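You operate a simulated robot arm through the tools that you are given. There is no shell and no other tool. Be economical: measure what you need, move in short steps, check, and stop when the job is done.

Carry out the task below with a simulated robot arm. There is one attempt and no reset: what you move stays moved.

Task
Make a stirred lime tea in the green cup, filled to its line.
Fine: juice of the lime in the press; cup on the small green tray; stir with the stirrer, back in its pot.

Only the result counts: the job must be done as asked and must still hold three seconds after the hand-in. Knocking over, shifting, dropping, spilling or breaking anything else fails it.

Robot
A 7-joint arm with a two-finger parallel gripper, fixed in place. Base frame: the origin is at the foot of the arm, x ahead of it, y to its left, z up; the work surface is at about z = 0.66. Readings come in m, degrees, newtons and seconds.
With the tool pointing down near the work surface it reaches from about 0.12 to 0.66 m from the base axis. Its first joint turns from -66.0 to 66.0 degrees. Payload 2.4 kg.
The tool frame sits at the grasp point between the pads (the TCP): z along the fingers, y along the line on which they close. The tips reach 0.03 m beyond it. The gripper opens to 0.094 m. The fingers are 0.028 m wide and 0.01 m thick; the gripper's body (0.05 by 0.096 m) begins 0.055 m behind the TCP.
Orientation is told as [roll, pitch, yaw] about the base's x, y, z axes, in that order, counted from this pose: with the fingers straight down and closing along the base's y, the tool's x points along the base's -x, its y along +y and its z along -z.

Tools
- The arm moves only by the tool drive_tool. Its argument "targets" is a list of rows, each an object of numbers (a shift or turn left out is 0, a gripper value left out holds the last): "x", "y", "z": the shift along the base's x, y, z in m; "wx", "wy", "wz": the turn, a rotation vector about the base's x, y, z in rad; "claw": the closure in counts, from 0 (fully open) to 255 (shut). In form: [{"x": .., "y": .., "z": .., "wx": .., "wy": .., "wz": .., "claw": ..}, ...]. A call has 1 to 10 rows; each row shifts and turns the commanded pose from where the row before left it. Each row takes 0.2 s and may step no farther than 0.05 m and 8.6 degrees from the row before; otherwise, or with a gripper value out of range, the whole call is refused. Where a pose cannot be reached the arm comes as near as it can. A force on the tool above 90 N (or 10 N above the force at the start of the call, whichever is more), or a blocked arm, ends the call early, and 0.2 s more pass. The fingers move at their own pace (about 0.153 m/s each) and stop on an object; they squeeze with about 22 N. The grip force told is the motor's: it shows also when the fingers shut on nothing. Time passes only in rows, and 0.2 s behind the last, so rows that do not move let the fingers close. The reply holds the time, the measured pose of the TCP, the force on the tool along the base axes, the opening and the grip force, in the units named above and with some noise.
- Cameras (640 x 400 px; columns grow to the right, rows downward): "scene" is fixed at [0.022, 0.4627, 1.4446]; the picture's right is [-0.88, -0.47, 0.00], its down [-0.26, 0.50, -0.83] and it looks along [0.39, -0.73, -0.56] (base axes); focal length 371 px, centre (320, 200). "wrist" rides on the gripper at [0.076, 0.014, -0.102] in the tool frame; the picture's right is [-0.18, 0.98, 0.00], its down [-0.75, -0.14, -0.64] and it looks along [-0.63, -0.12, 0.77] (tool axes); focal length 243 px, centre (320, 200). There is no depth. A picture from a camera that has moved, and an enlarged one, comes with that camera's place and axes in the base frame and with its lens.
- get_image(camera): a new picture of that camera. No time passes.
- enlarge(camera, box): a new picture of the part [left, top, right, bottom] of that camera's present view, enlarged. No time passes.
- hand_in(): hands the job in; it is judged then, once.

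Go step by step. Nothing tells you positions but the pictures and the camera data: compare them with the known pose of the tool, close in by small moves and look again before you grip or let go. The budget is 120 turns and 68 pictures, counting those below and the enlarged ones. Unless the task says otherwise, let go and move clear before handing in, and close with one line.

The tools are called after "Call:" as name(argument=value, ...) on one line, values as JSON. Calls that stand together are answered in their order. drive_tool: Moves the arm, as the interface text tells. Its arguments: {"type":"object","properties":{"targets":{"type":"array"}},"required":["targets"]} The other tools are called the same way: get_image (camera) takes a picture; enlarge (camera, box) takes an enlarged picture of a part of a camera's view; hand_in () hands the job in.

At the start:

```text
clock: 0.0
ee_pos: [0.2944, -0.2079, 1.157]
ee_rot: [0.0, 0.1, 0.1]
ft_force: [-0.4, -0.6, 0.4]
width: 0.0939
grasp_force: 0.0
```

scene: 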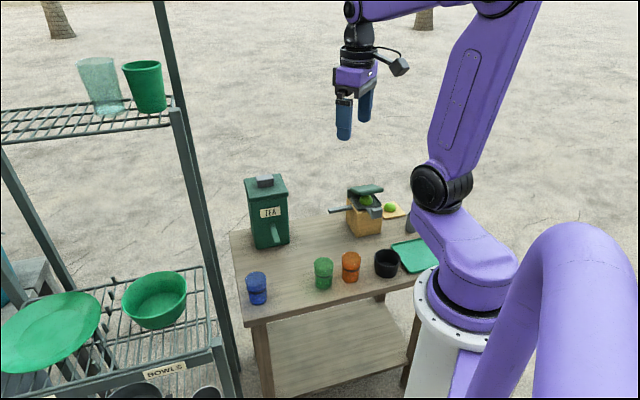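
wrist: 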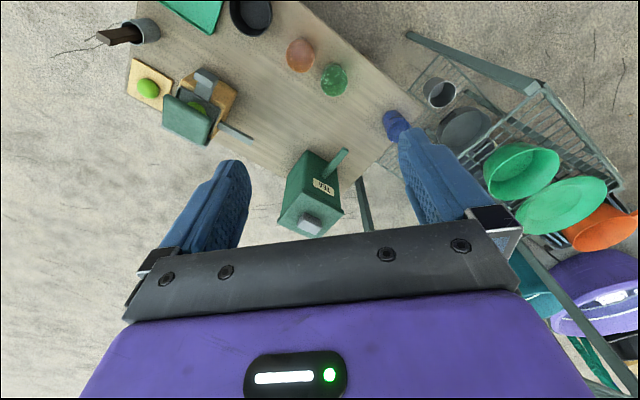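

I see a table with a tea dispenser, a lime press with a lime, cups (blue, green, orange), a black pot, a green tray and a stirrer pot. I'll look closer first.

Call:
enlarge(camera="scene", box=[225, 160, 445, 310])

Call:
enlarge(camera="wrist", box=[80, 0, 440, 240])

```text
2.67 times, centred on (335, 235) of scene
camera zoom: at [0.022, 0.4627, 1.4446], right [-0.88, -0.47, 0.0], down [-0.26, 0.5, -0.83], along [0.39, -0.73, -0.56], focal length 989 px, centre (280, 107)
```

zoom: 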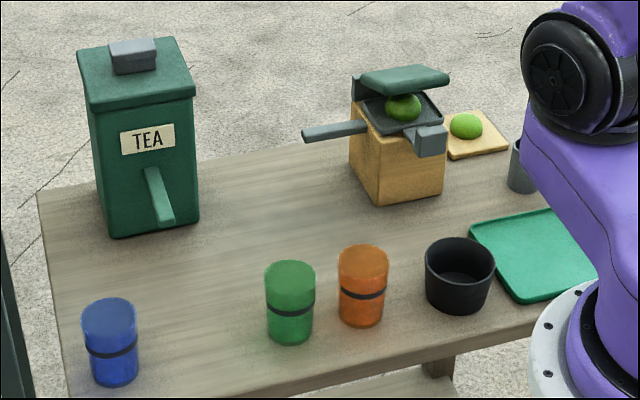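

```text
1.67 times, centred on (260, 120) of wrist
camera zoom: at [0.2173, -0.193, 1.2592], right [0.18, 0.98, 0.0], down [0.75, -0.14, 0.64], along [0.63, -0.12, -0.77], focal length 404 px, centre (420, 333)
```

zoom: 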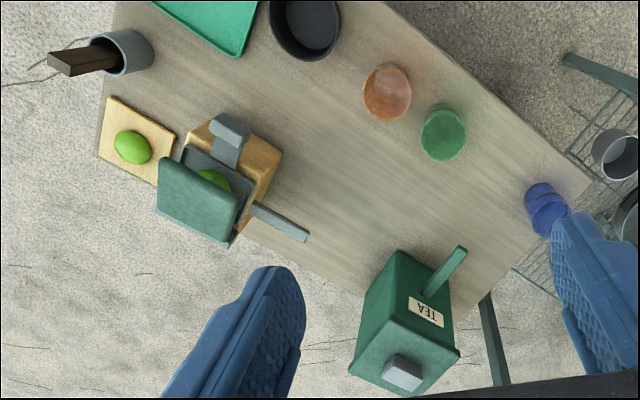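

Call:
drive_tool(targets=[{"x": 0.026, "y": 0.01, "z": -0.035, "wz": -0.149}, {"x": 0.026, "y": 0.01, "z": -0.035, "wz": -0.149}, {"x": 0.026, "y": 0.01, "z": -0.035, "wz": -0.149}, {"x": 0.026, "y": 0.01, "z": -0.035, "wz": -0.149}, {"x": 0.026, "y": 0.01, "z": -0.035, "wz": -0.149}, {"x": 0.025, "y": 0.009, "z": -0.032}])

Call:
get_image(camera="wrist")

```text
clock: 1.4
ee_pos: [0.4493, -0.1479, 0.9514]
ee_rot: [0.1, 0.0, -42.8]
ft_force: [0.3, 0.5, 0.2]
width: 0.0938
grasp_force: 0.1
```

```text
63 pictures are left
camera wrist: at [0.402, -0.0841, 1.0514], right [0.8, 0.6, 0.0], down [0.46, -0.62, 0.64], along [0.38, -0.52, -0.77], focal length 243 px, centre (320, 200)
```

wrist: 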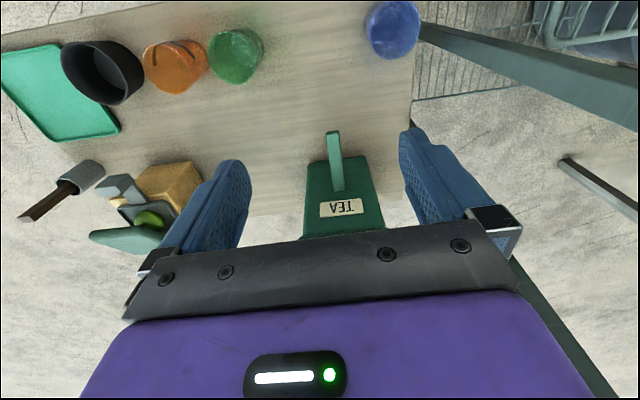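

Call:
drive_tool(targets=[{"x": -0.036, "y": 0.033, "z": -0.01}, {"x": -0.036, "y": 0.033, "z": -0.01}, {"x": -0.036, "y": 0.033, "z": -0.01}])

Call:
enlarge(camera="wrist", box=[220, 90, 420, 230])

Call:
enlarge(camera="wrist", box=[0, 60, 220, 240])

```text
clock: 2.2
ee_pos: [0.3392, -0.0489, 0.9228]
ee_rot: [0.0, 0.0, -42.7]
ft_force: [0.4, -1.3, 0.3]
width: 0.0939
grasp_force: 0.1
```

```text
2.86 times, centred on (320, 160) of wrist
camera zoom: at [0.2925, 0.0151, 1.0231], right [0.8, 0.6, 0.0], down [0.46, -0.61, 0.64], along [0.38, -0.52, -0.77], focal length 693 px, centre (320, 314)
```

zoom: 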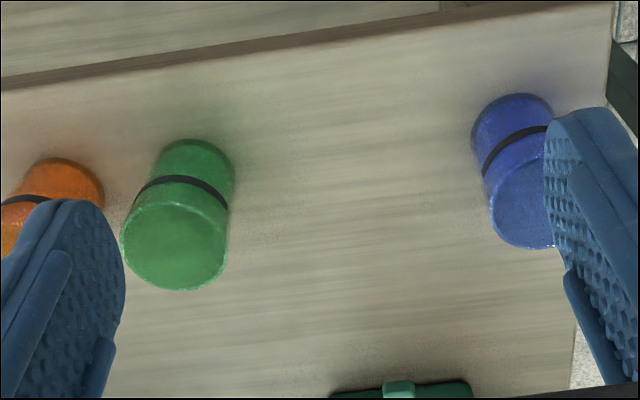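

```text
2.22 times, centred on (110, 150) of wrist
camera zoom: at [0.2925, 0.0151, 1.0231], right [0.8, 0.6, 0.0], down [0.46, -0.61, 0.64], along [0.38, -0.52, -0.77], focal length 539 px, centre (787, 311)
```

zoom: 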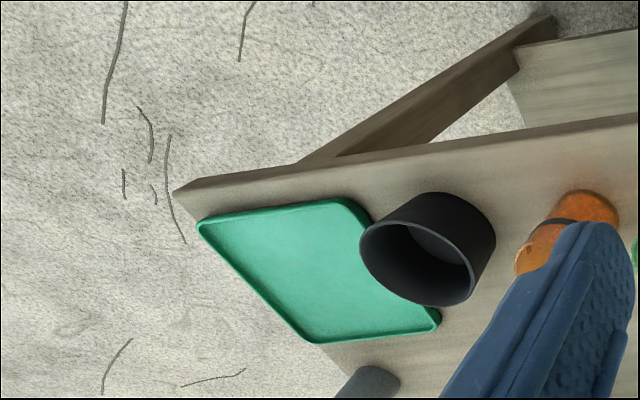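

Call:
drive_tool(targets=[{"wx": -0.1, "wy": -0.109}, {"wx": -0.1, "wy": -0.109}, {"wx": -0.1, "wy": -0.109}])

Call:
get_image(camera="wrist")

```text
clock: 3.0
ee_pos: [0.3381, -0.0487, 0.9221]
ee_rot: [-0.8, -16.1, -42.5]
ft_force: [0.7, 0.7, 0.4]
width: 0.094
grasp_force: 0.0
out of reach, approached as far as the arm can: row 3
```

```text
60 pictures are left
camera wrist: at [0.2736, 0.032, 0.9973], right [0.8, 0.6, 0.04], down [0.31, -0.47, 0.83], along [0.51, -0.65, -0.56], focal length 243 px, centre (320, 200)
```

wrist: 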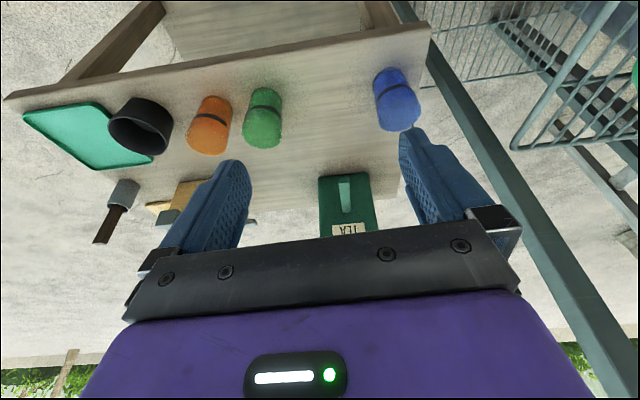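

Call:
enlarge(camera="wrist", box=[230, 150, 410, 250])

Call:
enlarge(camera="scene", box=[235, 165, 305, 255])

Call:
enlarge(camera="scene", box=[320, 170, 420, 245])

```text
3.56 times, centred on (320, 200) of wrist
camera zoom: at [0.2736, 0.032, 0.9973], right [0.8, 0.6, 0.04], down [0.31, -0.47, 0.83], along [0.51, -0.65, -0.56], focal length 863 px, centre (320, 200)
```

zoom: 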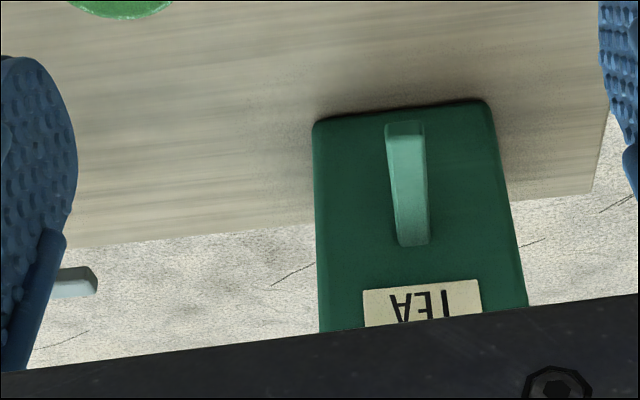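

```text
4.44 times, centred on (270, 210) of scene
camera zoom: at [0.022, 0.4629, 1.4446], right [-0.88, -0.47, 0.0], down [-0.26, 0.5, -0.83], along [0.39, -0.73, -0.56], focal length 1649 px, centre (542, 156)
```

zoom: 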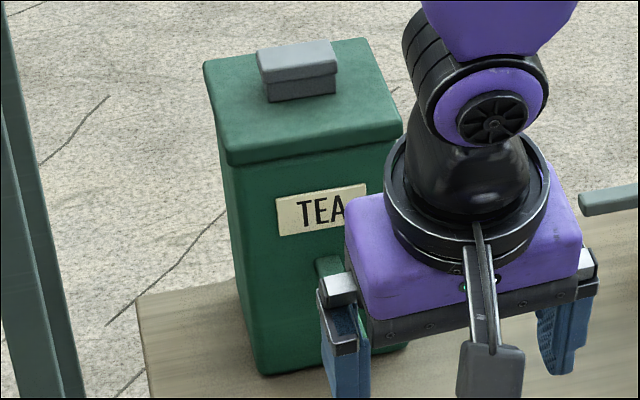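

```text
5.33 times, centred on (370, 208) of scene
camera zoom: at [0.022, 0.4629, 1.4446], right [-0.88, -0.47, 0.0], down [-0.26, 0.5, -0.83], along [0.39, -0.73, -0.56], focal length 1979 px, centre (53, 160)
```

zoom: 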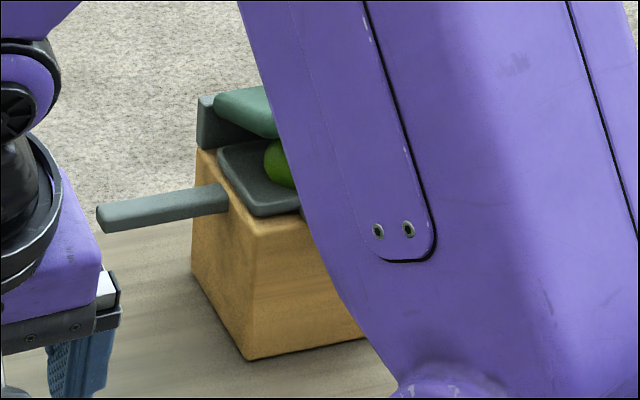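

Call:
drive_tool(targets=[{"wx": 0.1, "wy": 0.109, "y": -0.04, "z": 0.01}, {"wx": 0.1, "wy": 0.109, "y": -0.045, "x": -0.01, "z": 0.01}, {"y": -0.045, "x": -0.01, "z": 0.01}, {"y": -0.045, "x": -0.015}, {"y": -0.045, "x": -0.015}, {"y": -0.045, "x": -0.015}, {"y": -0.045, "x": -0.015}])

Call:
get_image(camera="wrist")

```text
clock: 4.6
ee_pos: [0.2578, -0.3582, 0.9517]
ee_rot: [-0.8, 1.1, -42.7]
ft_force: [0.5, 0.0, -0.3]
width: 0.094
grasp_force: 0.1
out of reach, approached as far as the arm can: row 1
```

```text
56 pictures are left
camera wrist: at [0.2127, -0.2943, 1.0534], right [0.8, 0.6, -0.02], down [0.47, -0.61, 0.63], along [0.37, -0.51, -0.78], focal length 243 px, centre (320, 200)
```

wrist: 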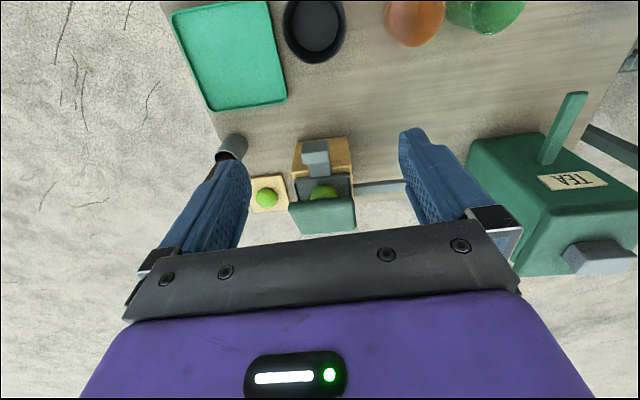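

Call:
enlarge(camera="wrist", box=[240, 110, 420, 240])

Call:
enlarge(camera="wrist", box=[450, 80, 640, 290])

```text
3.08 times, centred on (330, 175) of wrist
camera zoom: at [0.2127, -0.2943, 1.0534], right [0.8, 0.6, -0.02], down [0.47, -0.61, 0.63], along [0.37, -0.51, -0.78], focal length 746 px, centre (289, 277)
```

zoom: 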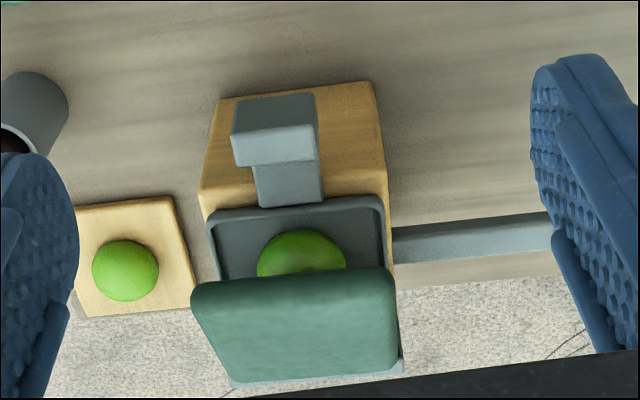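

```text
1.90 times, centred on (545, 185) of wrist
camera zoom: at [0.2127, -0.2943, 1.0534], right [0.8, 0.6, -0.02], down [0.47, -0.61, 0.63], along [0.37, -0.51, -0.78], focal length 462 px, centre (-109, 229)
```

zoom: 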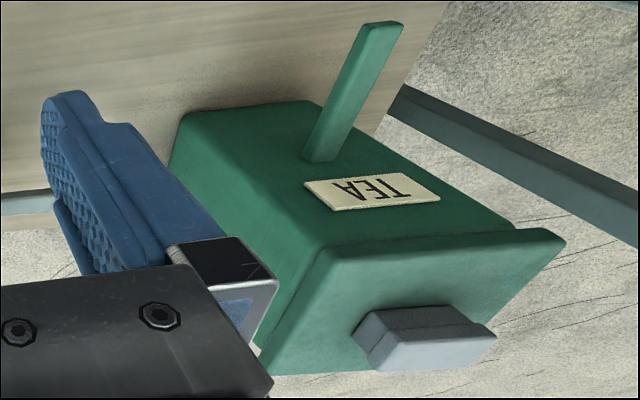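

Call:
drive_tool(targets=[{"x": 0.01, "y": 0.045, "z": 0.015}, {"x": 0.01, "y": 0.045, "z": 0.015}, {"x": 0.01, "y": 0.045, "z": 0.015}, {"x": 0.01, "y": 0.045, "z": 0.015}, {"x": 0.01, "y": 0.045, "z": 0.015}, {"x": 0.01, "y": 0.045, "z": 0.015}])

Call:
enlarge(camera="scene", box=[320, 175, 420, 245])

Call:
get_image(camera="wrist")

```text
clock: 6.0
ee_pos: [0.3183, -0.0883, 1.04]
ee_rot: [-0.9, 1.1, -42.7]
ft_force: [-0.7, 0.4, -0.7]
width: 0.0942
grasp_force: 0.0
```

```text
5.71 times, centred on (370, 210) of scene
camera zoom: at [0.022, 0.4626, 1.4446], right [-0.88, -0.47, 0.0], down [-0.26, 0.5, -0.83], along [0.39, -0.73, -0.56], focal length 2120 px, centre (34, 143)
```

zoom: 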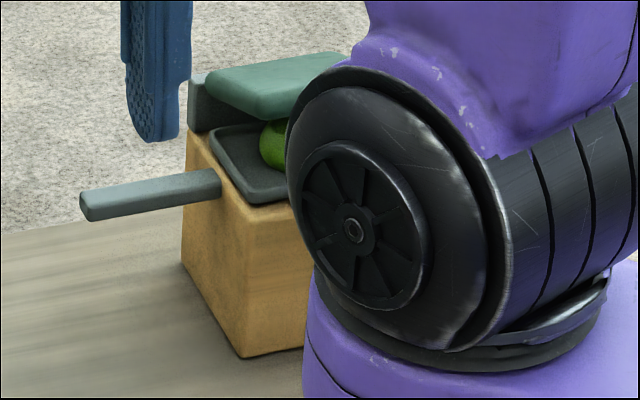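

```text
52 pictures are left
camera wrist: at [0.275, -0.025, 1.1412], right [0.8, 0.6, -0.02], down [0.47, -0.62, 0.63], along [0.36, -0.51, -0.78], focal length 243 px, centre (320, 200)
```

wrist: 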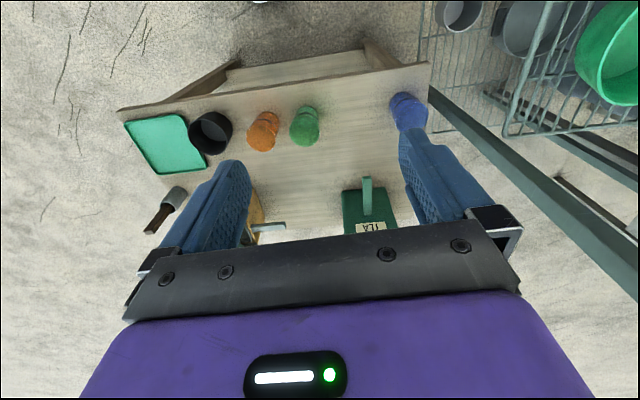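

Call:
drive_tool(targets=[{"x": -0.014, "y": -0.036, "z": -0.0286}, {"x": -0.014, "y": -0.036, "z": -0.0286}, {"x": -0.014, "y": -0.036, "z": -0.0286}, {"x": -0.014, "y": -0.036, "z": -0.0286}, {"x": -0.014, "y": -0.036, "z": -0.0286}, {"x": -0.014, "y": -0.036, "z": -0.0286}, {"x": -0.014, "y": -0.036, "z": -0.0286, "wx": 0.0157, "wy": -0.019}])

Call:
get_image(camera="wrist")

```text
clock: 7.6
ee_pos: [0.2193, -0.34, 0.8399]
ee_rot: [0.5, 0.8, -42.6]
ft_force: [0.1, -0.6, -0.4]
width: 0.0942
grasp_force: 0.0
```

```text
51 pictures are left
camera wrist: at [0.1723, -0.2797, 0.9418], right [0.8, 0.6, 0.01], down [0.46, -0.62, 0.63], along [0.38, -0.5, -0.78], focal length 243 px, centre (320, 200)
```

wrist: 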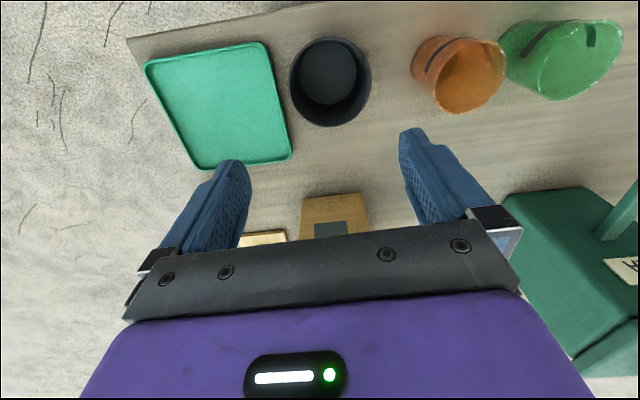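

Call:
drive_tool(targets=[{"z": 0.045}, {"x": 0.03, "y": -0.03, "z": 0.015}, {"x": 0.032, "y": -0.032}, {"x": 0.032, "y": -0.032}, {"x": 0.032, "y": -0.032}])

Call:
get_image(camera="wrist")

```text
clock: 8.8
ee_pos: [0.3462, -0.467, 0.899]
ee_rot: [0.5, 1.1, -42.6]
ft_force: [-0.1, 0.0, -0.1]
width: 0.0938
grasp_force: 0.0
```

```text
50 pictures are left
camera wrist: at [0.2996, -0.4061, 1.0004], right [0.8, 0.6, 0.01], down [0.46, -0.63, 0.63], along [0.38, -0.5, -0.78], focal length 243 px, centre (320, 200)
```

wrist: 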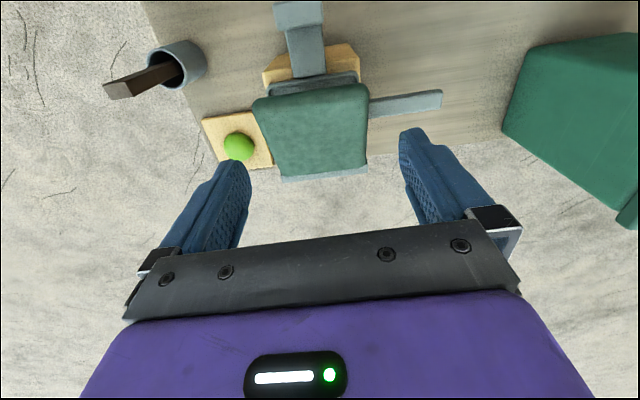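

Call:
drive_tool(targets=[{"z": 0.02, "wz": -0.149}, {"y": 0.031, "wz": -0.149}, {"y": 0.031, "wz": -0.149}, {"y": 0.031, "wz": -0.149}, {"y": 0.031, "wz": -0.149}, {"y": 0.031, "wz": -0.149}, {"y": 0.031, "wz": -0.149}, {"y": 0.031, "wz": -0.149}, {"y": 0.031, "wz": -0.149}, {"y": 0.03, "wz": -0.149}])

Call:
drive_tool(targets=[{"z": -0.04, "wz": -0.13}, {"z": -0.03}])

Call:
get_image(camera="wrist")

```text
clock: 11.0
ee_pos: [0.346, -0.1895, 0.9207]
ee_rot: [0.5, 0.7, -128.2]
ft_force: [-0.4, 0.5, -1.0]
width: 0.0943
grasp_force: 0.0
```

```text
clock: 11.6
ee_pos: [0.343, -0.1874, 0.8498]
ee_rot: [0.5, 0.7, -135.6]
ft_force: [-0.4, -0.6, 0.4]
width: 0.094
grasp_force: 0.1
```

```text
49 pictures are left
camera wrist: at [0.4061, -0.1447, 0.9516], right [0.56, -0.83, 0.01], down [-0.65, -0.43, 0.63], along [-0.52, -0.35, -0.78], focal length 243 px, centre (320, 200)
```

wrist: 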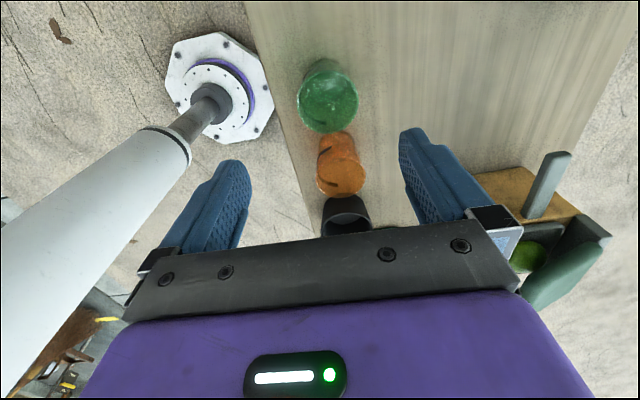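

Call:
enlarge(camera="wrist", box=[270, 40, 390, 140])

```text
4.00 times, centred on (330, 90) of wrist
camera zoom: at [0.4061, -0.1447, 0.9516], right [0.56, -0.83, 0.01], down [-0.65, -0.43, 0.63], along [-0.52, -0.35, -0.78], focal length 970 px, centre (280, 640)
```

zoom: 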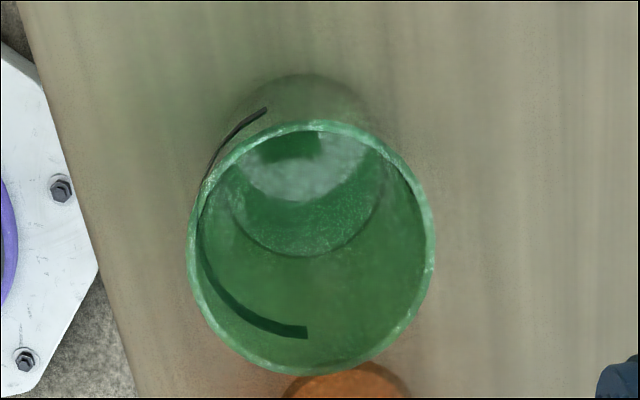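

Call:
drive_tool(targets=[{"x": 0.013, "y": -0.001}, {"z": -0.043}, {"z": -0.043}, {"z": -0.042}, {}])

Call:
get_image(camera="wrist")

```text
clock: 12.8
ee_pos: [0.3566, -0.1883, 0.719]
ee_rot: [0.5, 0.8, -135.5]
ft_force: [0.9, 0.3, 0.0]
width: 0.0938
grasp_force: 0.0
```

```text
47 pictures are left
camera wrist: at [0.4195, -0.1448, 0.8218], right [0.56, -0.83, 0.01], down [-0.65, -0.43, 0.63], along [-0.52, -0.35, -0.78], focal length 243 px, centre (320, 200)
```

wrist: 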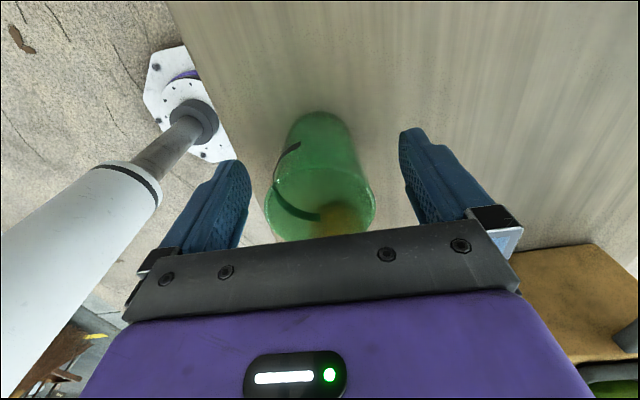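

Call:
drive_tool(targets=[{"claw": 255}, {}, {}])

```text
clock: 13.6
ee_pos: [0.357, -0.1886, 0.7202]
ee_rot: [0.5, 0.8, -135.6]
ft_force: [1.0, 0.1, 0.2]
width: 0.0531
grasp_force: 21.4
```

Call:
drive_tool(targets=[{"z": 0.04}, {"x": 0.02, "y": -0.03, "z": 0.02, "wz": 0.145}, {"x": 0.02, "y": -0.03, "z": 0.01, "wz": 0.145}, {"x": 0.02, "y": -0.03, "wz": 0.145}, {"x": 0.02, "y": -0.03}, {"x": 0.018, "y": -0.025}])

Call:
get_image(camera="wrist")

Call:
get_image(camera="scene")

```text
clock: 15.0
ee_pos: [0.4562, -0.3343, 0.7906]
ee_rot: [0.4, 0.8, -110.5]
ft_force: [0.4, -0.4, 0.0]
width: 0.0527
grasp_force: 22.3
```

```text
46 pictures are left
camera wrist: at [0.4945, -0.2688, 0.892], right [0.86, -0.52, 0.0], down [-0.4, -0.66, 0.63], along [-0.32, -0.54, -0.78], focal length 243 px, centre (320, 200)
```

wrist: 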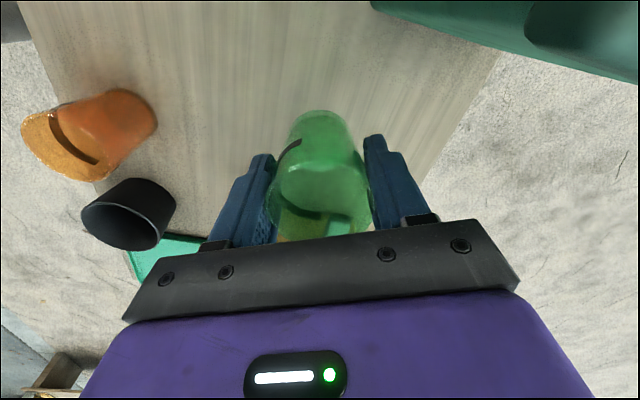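

```text
45 pictures are left
```

scene: 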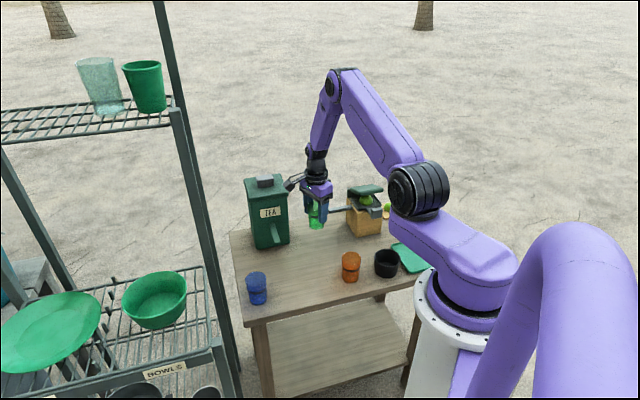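

Call:
enlarge(camera="scene", box=[270, 165, 400, 245])

```text
4.92 times, centred on (335, 205) of scene
camera zoom: at [0.022, 0.4627, 1.4446], right [-0.88, -0.47, 0.0], down [-0.26, 0.5, -0.83], along [0.39, -0.73, -0.56], focal length 1826 px, centre (246, 175)
```

zoom: 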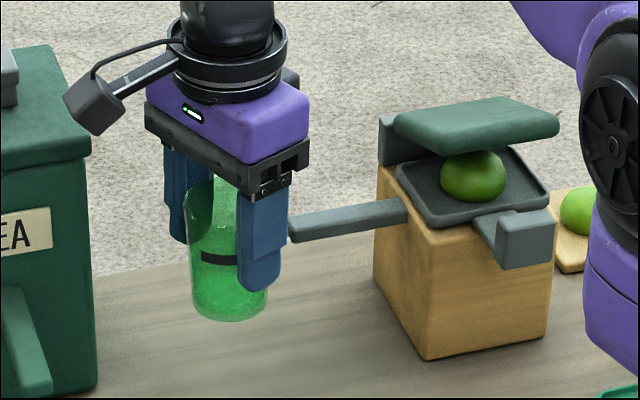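

Call:
drive_tool(targets=[{"x": 0.0042, "y": -0.0354}, {}])

Call:
enlarge(camera="scene", box=[270, 165, 400, 245])

```text
clock: 15.6
ee_pos: [0.46, -0.3706, 0.7911]
ee_rot: [0.4, 0.8, -110.6]
ft_force: [0.1, -0.2, -0.5]
width: 0.0529
grasp_force: 22.1
```

```text
4.92 times, centred on (335, 205) of scene
camera zoom: at [0.022, 0.4626, 1.4446], right [-0.88, -0.47, 0.0], down [-0.26, 0.5, -0.83], along [0.39, -0.73, -0.56], focal length 1826 px, centre (246, 175)
```

zoom: 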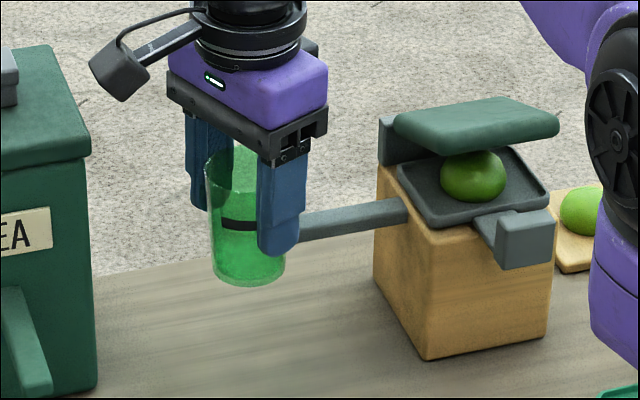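

Call:
drive_tool(targets=[{"x": 0.005, "y": 0.005}, {"z": -0.035}, {"z": -0.03}, {}])

Call:
enlarge(camera="scene", box=[270, 165, 400, 245])

```text
clock: 16.6
ee_pos: [0.4612, -0.3686, 0.7236]
ee_rot: [0.2, 0.9, -110.9]
ft_force: [-25.3, -18.8, 4.1]
width: 0.0523
grasp_force: 22.4
```

```text
4.92 times, centred on (335, 205) of scene
camera zoom: at [0.0214, 0.4622, 1.4448], right [-0.88, -0.47, 0.0], down [-0.26, 0.5, -0.83], along [0.39, -0.73, -0.56], focal length 1826 px, centre (246, 175)
```

zoom: 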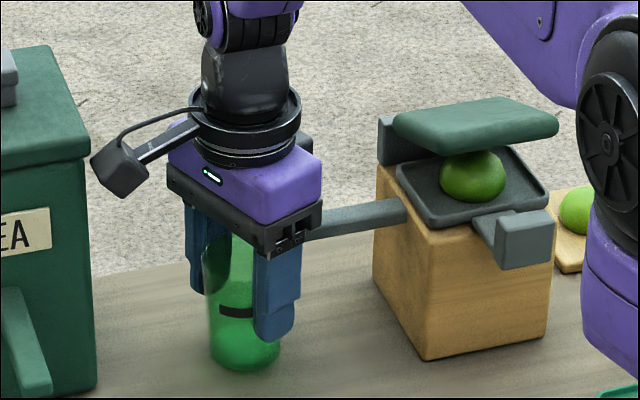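

Call:
drive_tool(targets=[{"x": -0.005, "y": -0.005}, {}])

```text
clock: 17.2
ee_pos: [0.4614, -0.3684, 0.7254]
ee_rot: [0.5, 0.9, -110.6]
ft_force: [-5.0, -9.2, -7.0]
width: 0.0525
grasp_force: 21.5
```

Call:
drive_tool(targets=[{}])

Call:
get_image(camera="wrist")

Call:
enlarge(camera="scene", box=[235, 165, 365, 250])

```text
clock: 17.6
ee_pos: [0.462, -0.3696, 0.7255]
ee_rot: [0.4, 0.9, -110.6]
ft_force: [-2.7, -6.5, -7.6]
width: 0.0524
grasp_force: 21.1
```

```text
41 pictures are left
camera wrist: at [0.5005, -0.303, 0.827], right [0.86, -0.52, 0.0], down [-0.4, -0.66, 0.63], along [-0.32, -0.54, -0.78], focal length 243 px, centre (320, 200)
```

wrist: 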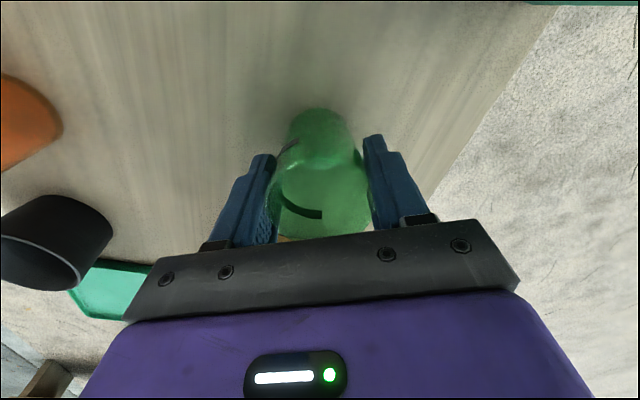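

```text
4.71 times, centred on (300, 208) of scene
camera zoom: at [0.0221, 0.4624, 1.4447], right [-0.88, -0.47, 0.0], down [-0.26, 0.5, -0.83], along [0.39, -0.73, -0.56], focal length 1746 px, centre (414, 165)
```

zoom: 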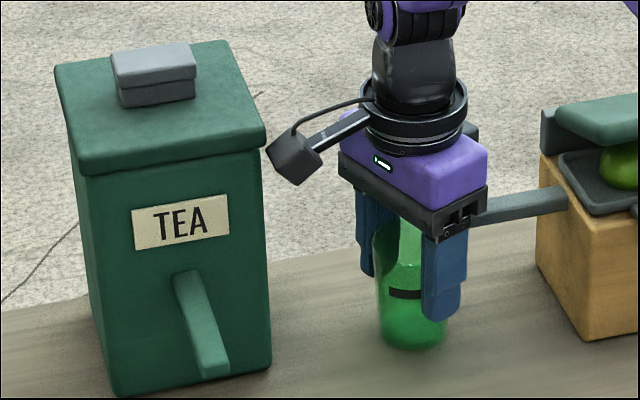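

Call:
drive_tool(targets=[{"z": -0.004}, {}])

```text
clock: 18.2
ee_pos: [0.4618, -0.3685, 0.7213]
ee_rot: [0.5, 0.9, -110.5]
ft_force: [-0.2, 0.3, -0.4]
width: 0.0523
grasp_force: 21.7
```

Call:
drive_tool(targets=[{"x": -0.004, "y": -0.004, "z": -0.001}, {"x": -0.004, "y": -0.004}, {}])

```text
clock: 19.0
ee_pos: [0.453, -0.378, 0.7218]
ee_rot: [0.4, 0.8, -110.6]
ft_force: [0.0, 0.1, 0.4]
width: 0.0526
grasp_force: 21.8
```

Call:
drive_tool(targets=[{"x": -0.005, "y": -0.005}, {"x": -0.005, "y": -0.005}, {}])

Call:
enlarge(camera="scene", box=[270, 170, 400, 250])

```text
clock: 19.8
ee_pos: [0.4437, -0.3878, 0.7217]
ee_rot: [0.6, 0.7, -110.7]
ft_force: [0.5, -0.1, 0.7]
width: 0.0523
grasp_force: 22.4
```

```text
4.92 times, centred on (335, 210) of scene
camera zoom: at [0.022, 0.4627, 1.4446], right [-0.88, -0.47, 0.0], down [-0.26, 0.5, -0.83], along [0.39, -0.73, -0.56], focal length 1826 px, centre (246, 151)
```

zoom: 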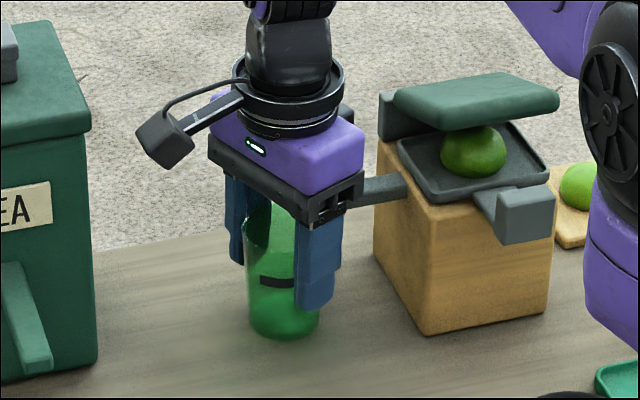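

Call:
drive_tool(targets=[{"z": -0.002}, {"claw": 30}, {}, {}])

Call:
drive_tool(targets=[{"z": 0.03}, {"z": 0.04}, {"z": 0.045}, {"z": 0.04}])

Call:
get_image(camera="wrist")

Call:
enlarge(camera="scene", box=[270, 170, 400, 250])

```text
clock: 20.8
ee_pos: [0.4429, -0.3883, 0.7199]
ee_rot: [0.5, 0.8, -110.6]
ft_force: [0.8, -0.2, -0.3]
width: 0.083
grasp_force: 0.0
```

```text
clock: 21.8
ee_pos: [0.444, -0.3884, 0.8742]
ee_rot: [0.5, 0.9, -110.7]
ft_force: [-0.2, -0.7, -0.1]
width: 0.0827
grasp_force: 0.0
```

```text
38 pictures are left
camera wrist: at [0.4819, -0.3221, 0.9767], right [0.86, -0.52, 0.01], down [-0.41, -0.66, 0.63], along [-0.32, -0.54, -0.78], focal length 243 px, centre (320, 200)
```

wrist: 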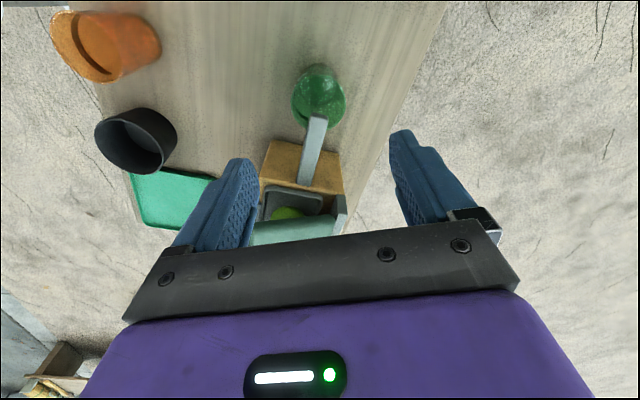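

```text
4.92 times, centred on (335, 210) of scene
camera zoom: at [0.022, 0.4627, 1.4446], right [-0.88, -0.47, 0.0], down [-0.26, 0.5, -0.83], along [0.39, -0.73, -0.56], focal length 1826 px, centre (246, 151)
```

zoom: 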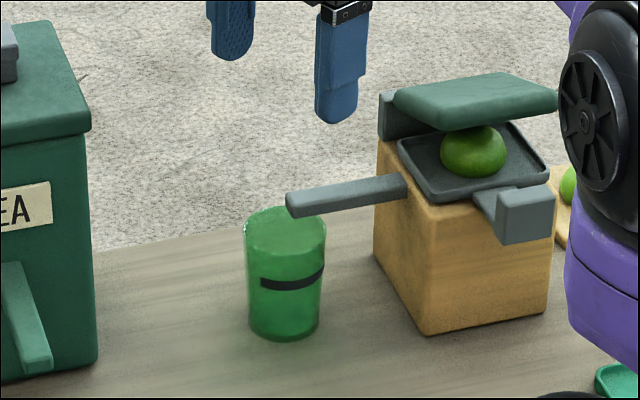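

Call:
enlarge(camera="wrist", box=[250, 40, 390, 220])

```text
2.22 times, centred on (320, 130) of wrist
camera zoom: at [0.4819, -0.3221, 0.9767], right [0.86, -0.52, 0.01], down [-0.41, -0.66, 0.63], along [-0.32, -0.54, -0.78], focal length 539 px, centre (320, 356)
```

zoom: 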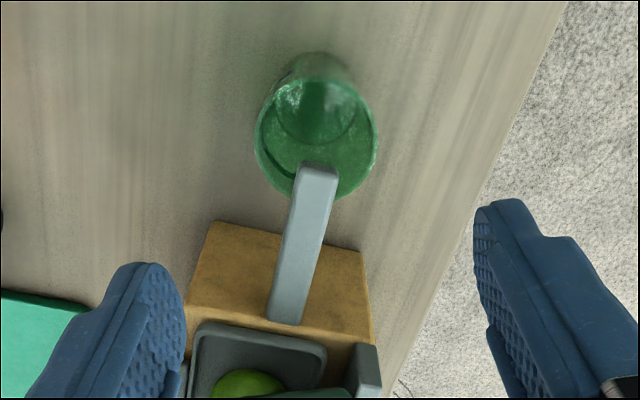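

Call:
drive_tool(targets=[{"x": -0.0255, "y": 0.005, "z": 0.01, "wz": 0.1475, "claw": 255}, {"x": -0.0255, "y": 0.005, "z": 0.01, "wz": 0.1475}, {"x": -0.0255, "y": 0.005, "z": 0.01, "wz": 0.1475}, {"x": -0.0255, "y": 0.005, "z": 0.01, "wz": 0.1475}, {"x": -0.0255, "y": 0.005, "z": 0.01, "wz": 0.1475}, {"x": -0.0255, "y": 0.005, "z": 0.01, "wz": 0.1475}, {"x": -0.0255, "y": 0.005, "wz": 0.1475}, {"x": -0.0255, "y": 0.005, "wz": 0.1475}])

Call:
enlarge(camera="wrist", box=[200, 80, 440, 240])

```text
clock: 23.6
ee_pos: [0.2386, -0.3498, 0.9328]
ee_rot: [0.4, 0.7, -42.9]
ft_force: [0.1, 0.5, 0.0]
width: 0.0001
grasp_force: 21.9
```

```text
2.50 times, centred on (320, 160) of wrist
camera zoom: at [0.1921, -0.2877, 1.0356], right [0.8, 0.59, 0.01], down [0.46, -0.63, 0.63], along [0.38, -0.5, -0.78], focal length 606 px, centre (320, 300)
```

zoom: 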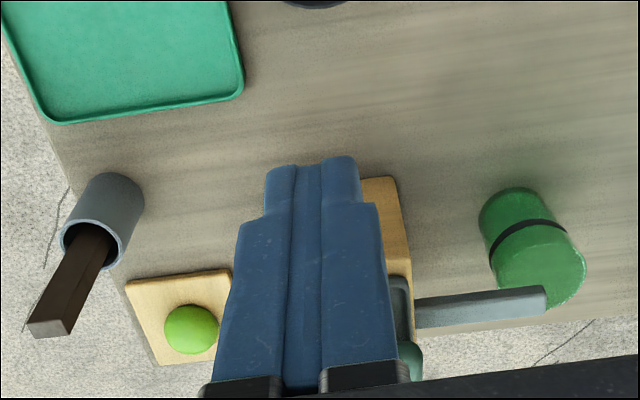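

Call:
drive_tool(targets=[{"claw": 0}, {}, {}])

Call:
enlarge(camera="wrist", box=[250, 110, 400, 240])

```text
clock: 24.4
ee_pos: [0.2396, -0.3489, 0.9343]
ee_rot: [0.4, 0.8, -43.1]
ft_force: [0.1, 0.1, 0.2]
width: 0.0938
grasp_force: 0.2
```

```text
3.08 times, centred on (325, 175) of wrist
camera zoom: at [0.1927, -0.2876, 1.0357], right [0.81, 0.59, 0.01], down [0.46, -0.63, 0.63], along [0.38, -0.5, -0.78], focal length 746 px, centre (305, 277)
```

zoom: 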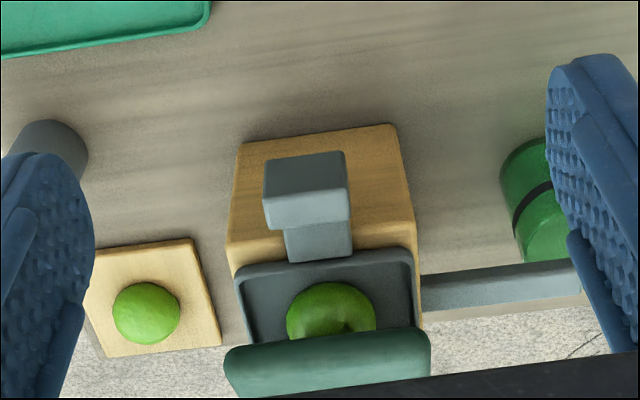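

Call:
drive_tool(targets=[{"x": 0.0185, "y": -0.024, "claw": 255}, {"x": 0.0185, "y": -0.024}, {"x": 0.018, "y": -0.024, "z": -0.02}, {"z": -0.045}, {"z": -0.03}, {}])

Call:
enlarge(camera="scene", box=[290, 150, 420, 250])

```text
clock: 25.8
ee_pos: [0.2925, -0.4212, 0.8398]
ee_rot: [0.5, 0.8, -43.1]
ft_force: [0.6, 0.6, 1.3]
width: 0.0
grasp_force: 21.8
```

```text
4.00 times, centred on (355, 200) of scene
camera zoom: at [0.022, 0.4627, 1.4446], right [-0.88, -0.47, 0.0], down [-0.26, 0.5, -0.83], along [0.39, -0.73, -0.56], focal length 1484 px, centre (180, 200)
```

zoom: 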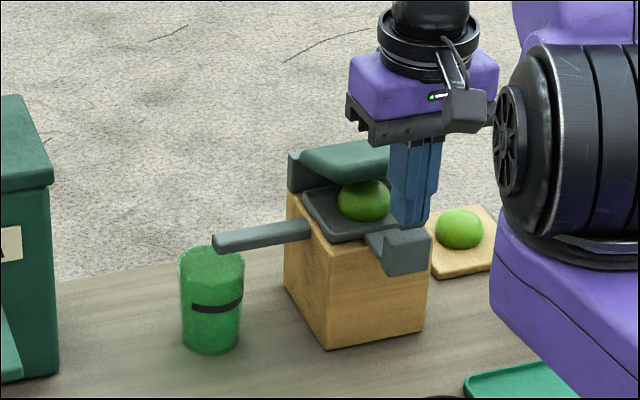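

Call:
drive_tool(targets=[{"z": -0.01}, {"z": -0.01}, {"z": -0.01}, {"z": -0.005}])

```text
clock: 26.5
ee_pos: [0.2941, -0.4207, 0.8241]
ee_rot: [0.5, 0.9, -43.0]
ft_force: [-8.8, 12.1, 27.6]
width: 0.0002
grasp_force: 21.6
stopped in row 3: the force on the tool passed its limit (the readings are from after the stop); the commanded pose is now the measured one
```

Call:
enlarge(camera="scene", box=[330, 165, 410, 225])

Call:
drive_tool(targets=[{"z": -0.003}, {}])

```text
6.67 times, centred on (370, 195) of scene
camera zoom: at [0.0215, 0.4633, 1.4444], right [-0.88, -0.47, 0.0], down [-0.26, 0.5, -0.83], along [0.39, -0.73, -0.56], focal length 2473 px, centre (-13, 233)
```

zoom: 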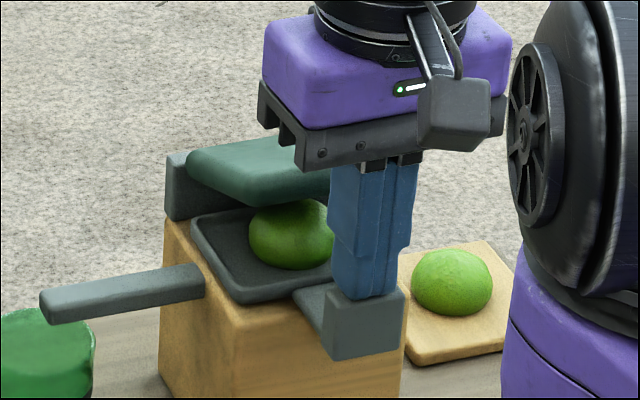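

```text
clock: 27.1
ee_pos: [0.2947, -0.4204, 0.8251]
ee_rot: [0.4, 0.6, -43.0]
ft_force: [-16.7, 22.9, 82.2]
width: 0.0
grasp_force: 22.1
```

Call:
drive_tool(targets=[{"z": 0.03}, {"z": 0.045}, {"x": -0.02, "y": 0.03, "z": 0.03}, {"x": -0.02, "y": 0.03, "z": 0.03}, {"x": -0.01, "y": 0.03, "z": 0.03, "claw": 0}, {}])

Call:
enlarge(camera="scene", box=[330, 165, 410, 225])

Call:
enlarge(camera="wrist", box=[260, 120, 400, 240])

```text
clock: 28.5
ee_pos: [0.2434, -0.3327, 0.9865]
ee_rot: [0.3, 0.8, -42.9]
ft_force: [-0.1, 0.2, -0.7]
width: 0.0939
grasp_force: 0.2
```

```text
6.67 times, centred on (370, 195) of scene
camera zoom: at [0.022, 0.4627, 1.4446], right [-0.88, -0.47, 0.0], down [-0.26, 0.5, -0.83], along [0.39, -0.73, -0.56], focal length 2473 px, centre (-13, 233)
```

zoom: 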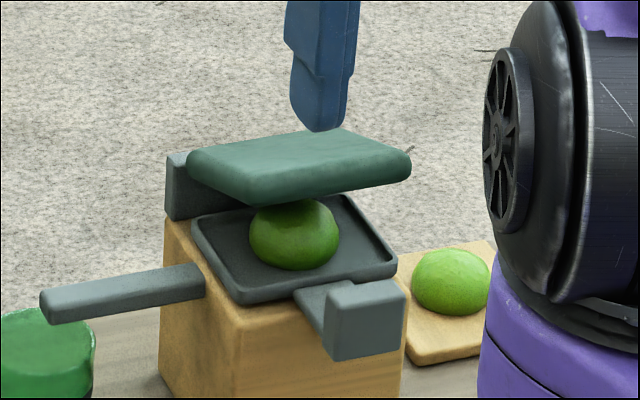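

```text
3.33 times, centred on (330, 180) of wrist
camera zoom: at [0.1982, -0.2702, 1.0874], right [0.81, 0.59, 0.0], down [0.46, -0.63, 0.63], along [0.38, -0.51, -0.78], focal length 809 px, centre (287, 267)
```

zoom: 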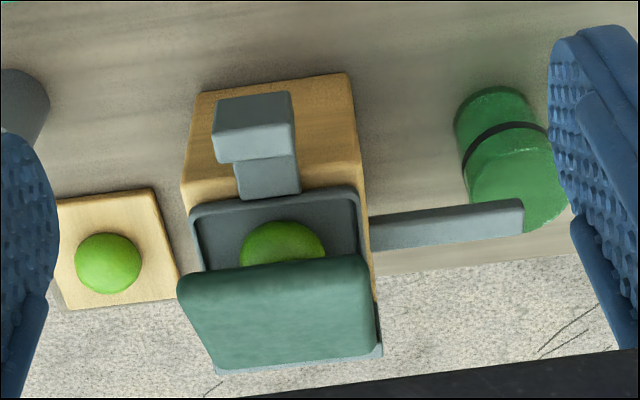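

Call:
drive_tool(targets=[{"x": 0.031, "y": -0.039, "claw": 255}, {"x": 0.031, "y": -0.039}, {"x": 0.031, "y": -0.039}, {"x": 0.002, "y": -0.013, "z": -0.045}, {"z": -0.045}, {"z": -0.03}, {"z": -0.01}, {}])

Call:
enlarge(camera="scene", box=[330, 150, 410, 225])

```text
clock: 30.3
ee_pos: [0.3402, -0.4622, 0.856]
ee_rot: [0.4, 0.6, -43.1]
ft_force: [-0.1, 0.6, 0.4]
width: 0.0
grasp_force: 22.3
```

```text
5.33 times, centred on (370, 188) of scene
camera zoom: at [0.022, 0.4627, 1.4446], right [-0.88, -0.47, 0.0], down [-0.26, 0.5, -0.83], along [0.39, -0.73, -0.56], focal length 1979 px, centre (53, 267)
```

zoom: 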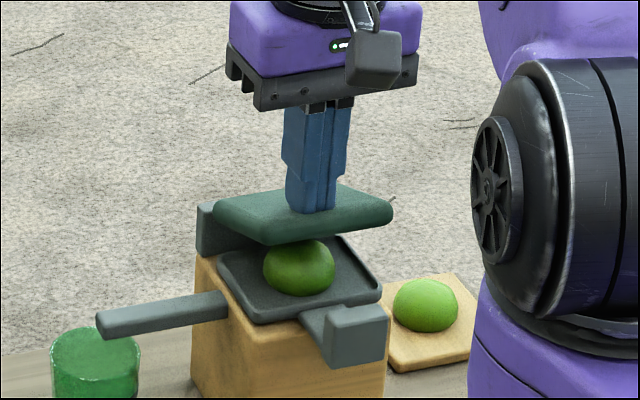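

Call:
drive_tool(targets=[{"z": -0.006}, {"z": -0.005}, {"z": -0.004}])

```text
clock: 31.1
ee_pos: [0.3411, -0.4622, 0.8394]
ee_rot: [0.5, 0.7, -43.0]
ft_force: [0.2, 0.8, 1.0]
width: 0.0001
grasp_force: 22.0
```

Call:
drive_tool(targets=[{"z": -0.004}, {"z": -0.003}, {}])

```text
clock: 31.9
ee_pos: [0.34, -0.4618, 0.8336]
ee_rot: [0.5, 0.6, -43.0]
ft_force: [-0.5, 1.0, 3.6]
width: 0.0
grasp_force: 22.1
```

Call:
drive_tool(targets=[{"z": -0.003}, {"z": -0.003}, {}])

```text
clock: 32.7
ee_pos: [0.3398, -0.4619, 0.8295]
ee_rot: [0.3, 0.6, -43.0]
ft_force: [-7.7, 9.7, 50.5]
width: 0.0001
grasp_force: 21.9
```

Call:
drive_tool(targets=[{"z": -0.002}, {}, {}])

```text
clock: 33.5
ee_pos: [0.3401, -0.462, 0.8295]
ee_rot: [0.3, 0.5, -43.0]
ft_force: [-13.8, 12.1, 68.8]
width: 0.0
grasp_force: 21.5
```

Call:
drive_tool(targets=[{"z": 0.035}, {"x": -0.026, "y": 0.024}, {"x": -0.026, "y": 0.024}, {"x": -0.024, "y": 0.023}, {"z": -0.035}, {"z": -0.032}, {}])

Call:
enlarge(camera="scene", box=[330, 165, 420, 235])

```text
clock: 35.1
ee_pos: [0.2628, -0.391, 0.7942]
ee_rot: [0.4, 0.6, -42.9]
ft_force: [0.4, -0.4, -0.2]
width: 0.0
grasp_force: 22.7
```

```text
5.71 times, centred on (375, 200) of scene
camera zoom: at [0.022, 0.4627, 1.4446], right [-0.88, -0.47, 0.0], down [-0.26, 0.5, -0.83], along [0.39, -0.73, -0.56], focal length 2120 px, centre (6, 200)
```

zoom: 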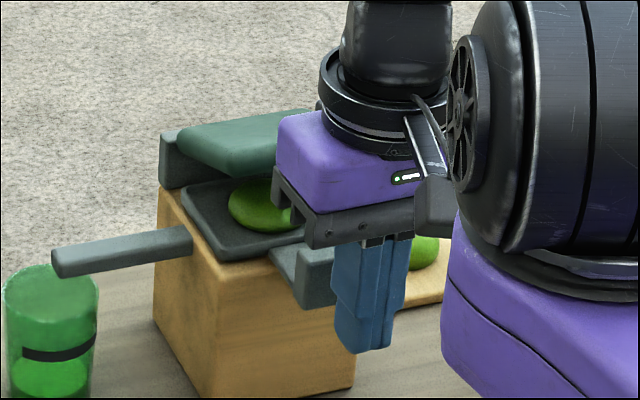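

Call:
enlarge(camera="scene", box=[315, 180, 385, 245])

```text
6.15 times, centred on (350, 212) of scene
camera zoom: at [0.022, 0.4627, 1.4446], right [-0.88, -0.47, 0.0], down [-0.26, 0.5, -0.83], along [0.39, -0.73, -0.56], focal length 2283 px, centre (135, 123)
```

zoom: 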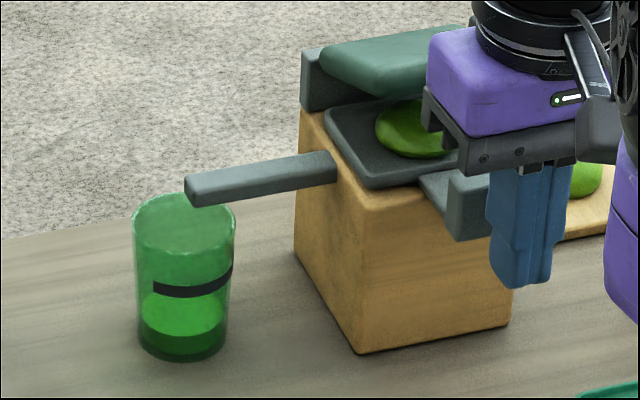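

The lime is flattened and there is juice in the cup, so the press has worked. Next I fetch the cup back, the way I released it.

Call:
drive_tool(targets=[{"z": 0.045}, {"z": 0.045, "claw": 30}, {"x": 0.0226, "wz": -0.1475, "z": 0.01}, {"x": 0.0226, "wz": -0.1475}, {"x": 0.0226, "wz": -0.1475}, {"x": 0.0226, "wz": -0.1475}, {"x": 0.0226, "wz": -0.1475}, {"x": 0.0226, "wz": -0.1475}, {"x": 0.0226, "wz": -0.1475}, {"x": 0.0226, "wz": -0.1475, "y": 0.003}])

Call:
drive_tool(targets=[{}])

Call:
get_image(camera="wrist")

```text
clock: 37.3
ee_pos: [0.4468, -0.3865, 0.8924]
ee_rot: [0.4, 0.7, -110.6]
ft_force: [0.7, -0.5, -0.6]
width: 0.083
grasp_force: 0.1
```

```text
clock: 37.7
ee_pos: [0.4472, -0.3868, 0.8923]
ee_rot: [0.4, 0.7, -110.7]
ft_force: [0.2, -0.2, 0.5]
width: 0.0829
grasp_force: 0.0
```

```text
26 pictures are left
camera wrist: at [0.4852, -0.3204, 0.9945], right [0.85, -0.52, 0.0], down [-0.4, -0.66, 0.63], along [-0.33, -0.54, -0.77], focal length 243 px, centre (320, 200)
```

wrist: 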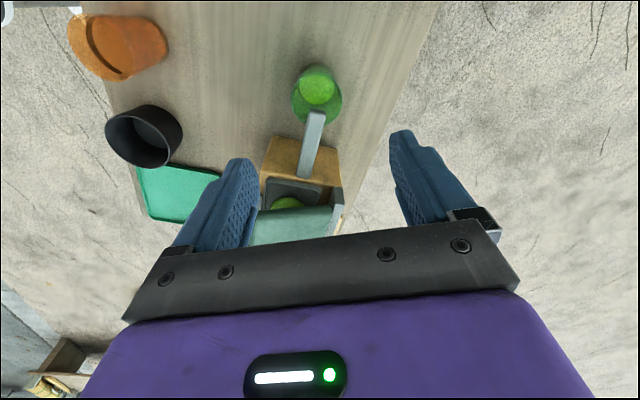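

Call:
drive_tool(targets=[{"x": -0.0038, "y": -0.0016}, {"z": -0.045}, {"z": -0.045}, {"z": -0.045}, {"z": -0.036}, {}])

Call:
drive_tool(targets=[{"claw": 255}, {}, {}])

```text
clock: 39.1
ee_pos: [0.4417, -0.3886, 0.7236]
ee_rot: [0.4, 0.7, -110.6]
ft_force: [0.3, 0.4, -0.4]
width: 0.083
grasp_force: 0.0
```

```text
clock: 39.9
ee_pos: [0.4424, -0.39, 0.7245]
ee_rot: [0.4, 0.7, -110.6]
ft_force: [-0.2, 0.4, 0.2]
width: 0.0524
grasp_force: 22.1
```

Call:
drive_tool(targets=[{"z": 0.001}, {"x": 0.005, "y": 0.005}, {"x": 0.005, "y": 0.005}, {"x": 0.005, "y": 0.006}, {"x": -0.012, "y": 0.014}, {"x": -0.014, "y": 0.014}, {"x": -0.014, "y": 0.014}, {}])

```text
clock: 41.7
ee_pos: [0.4149, -0.3311, 0.7241]
ee_rot: [0.5, 0.7, -110.6]
ft_force: [-0.1, 0.4, 0.4]
width: 0.0523
grasp_force: 21.7
```

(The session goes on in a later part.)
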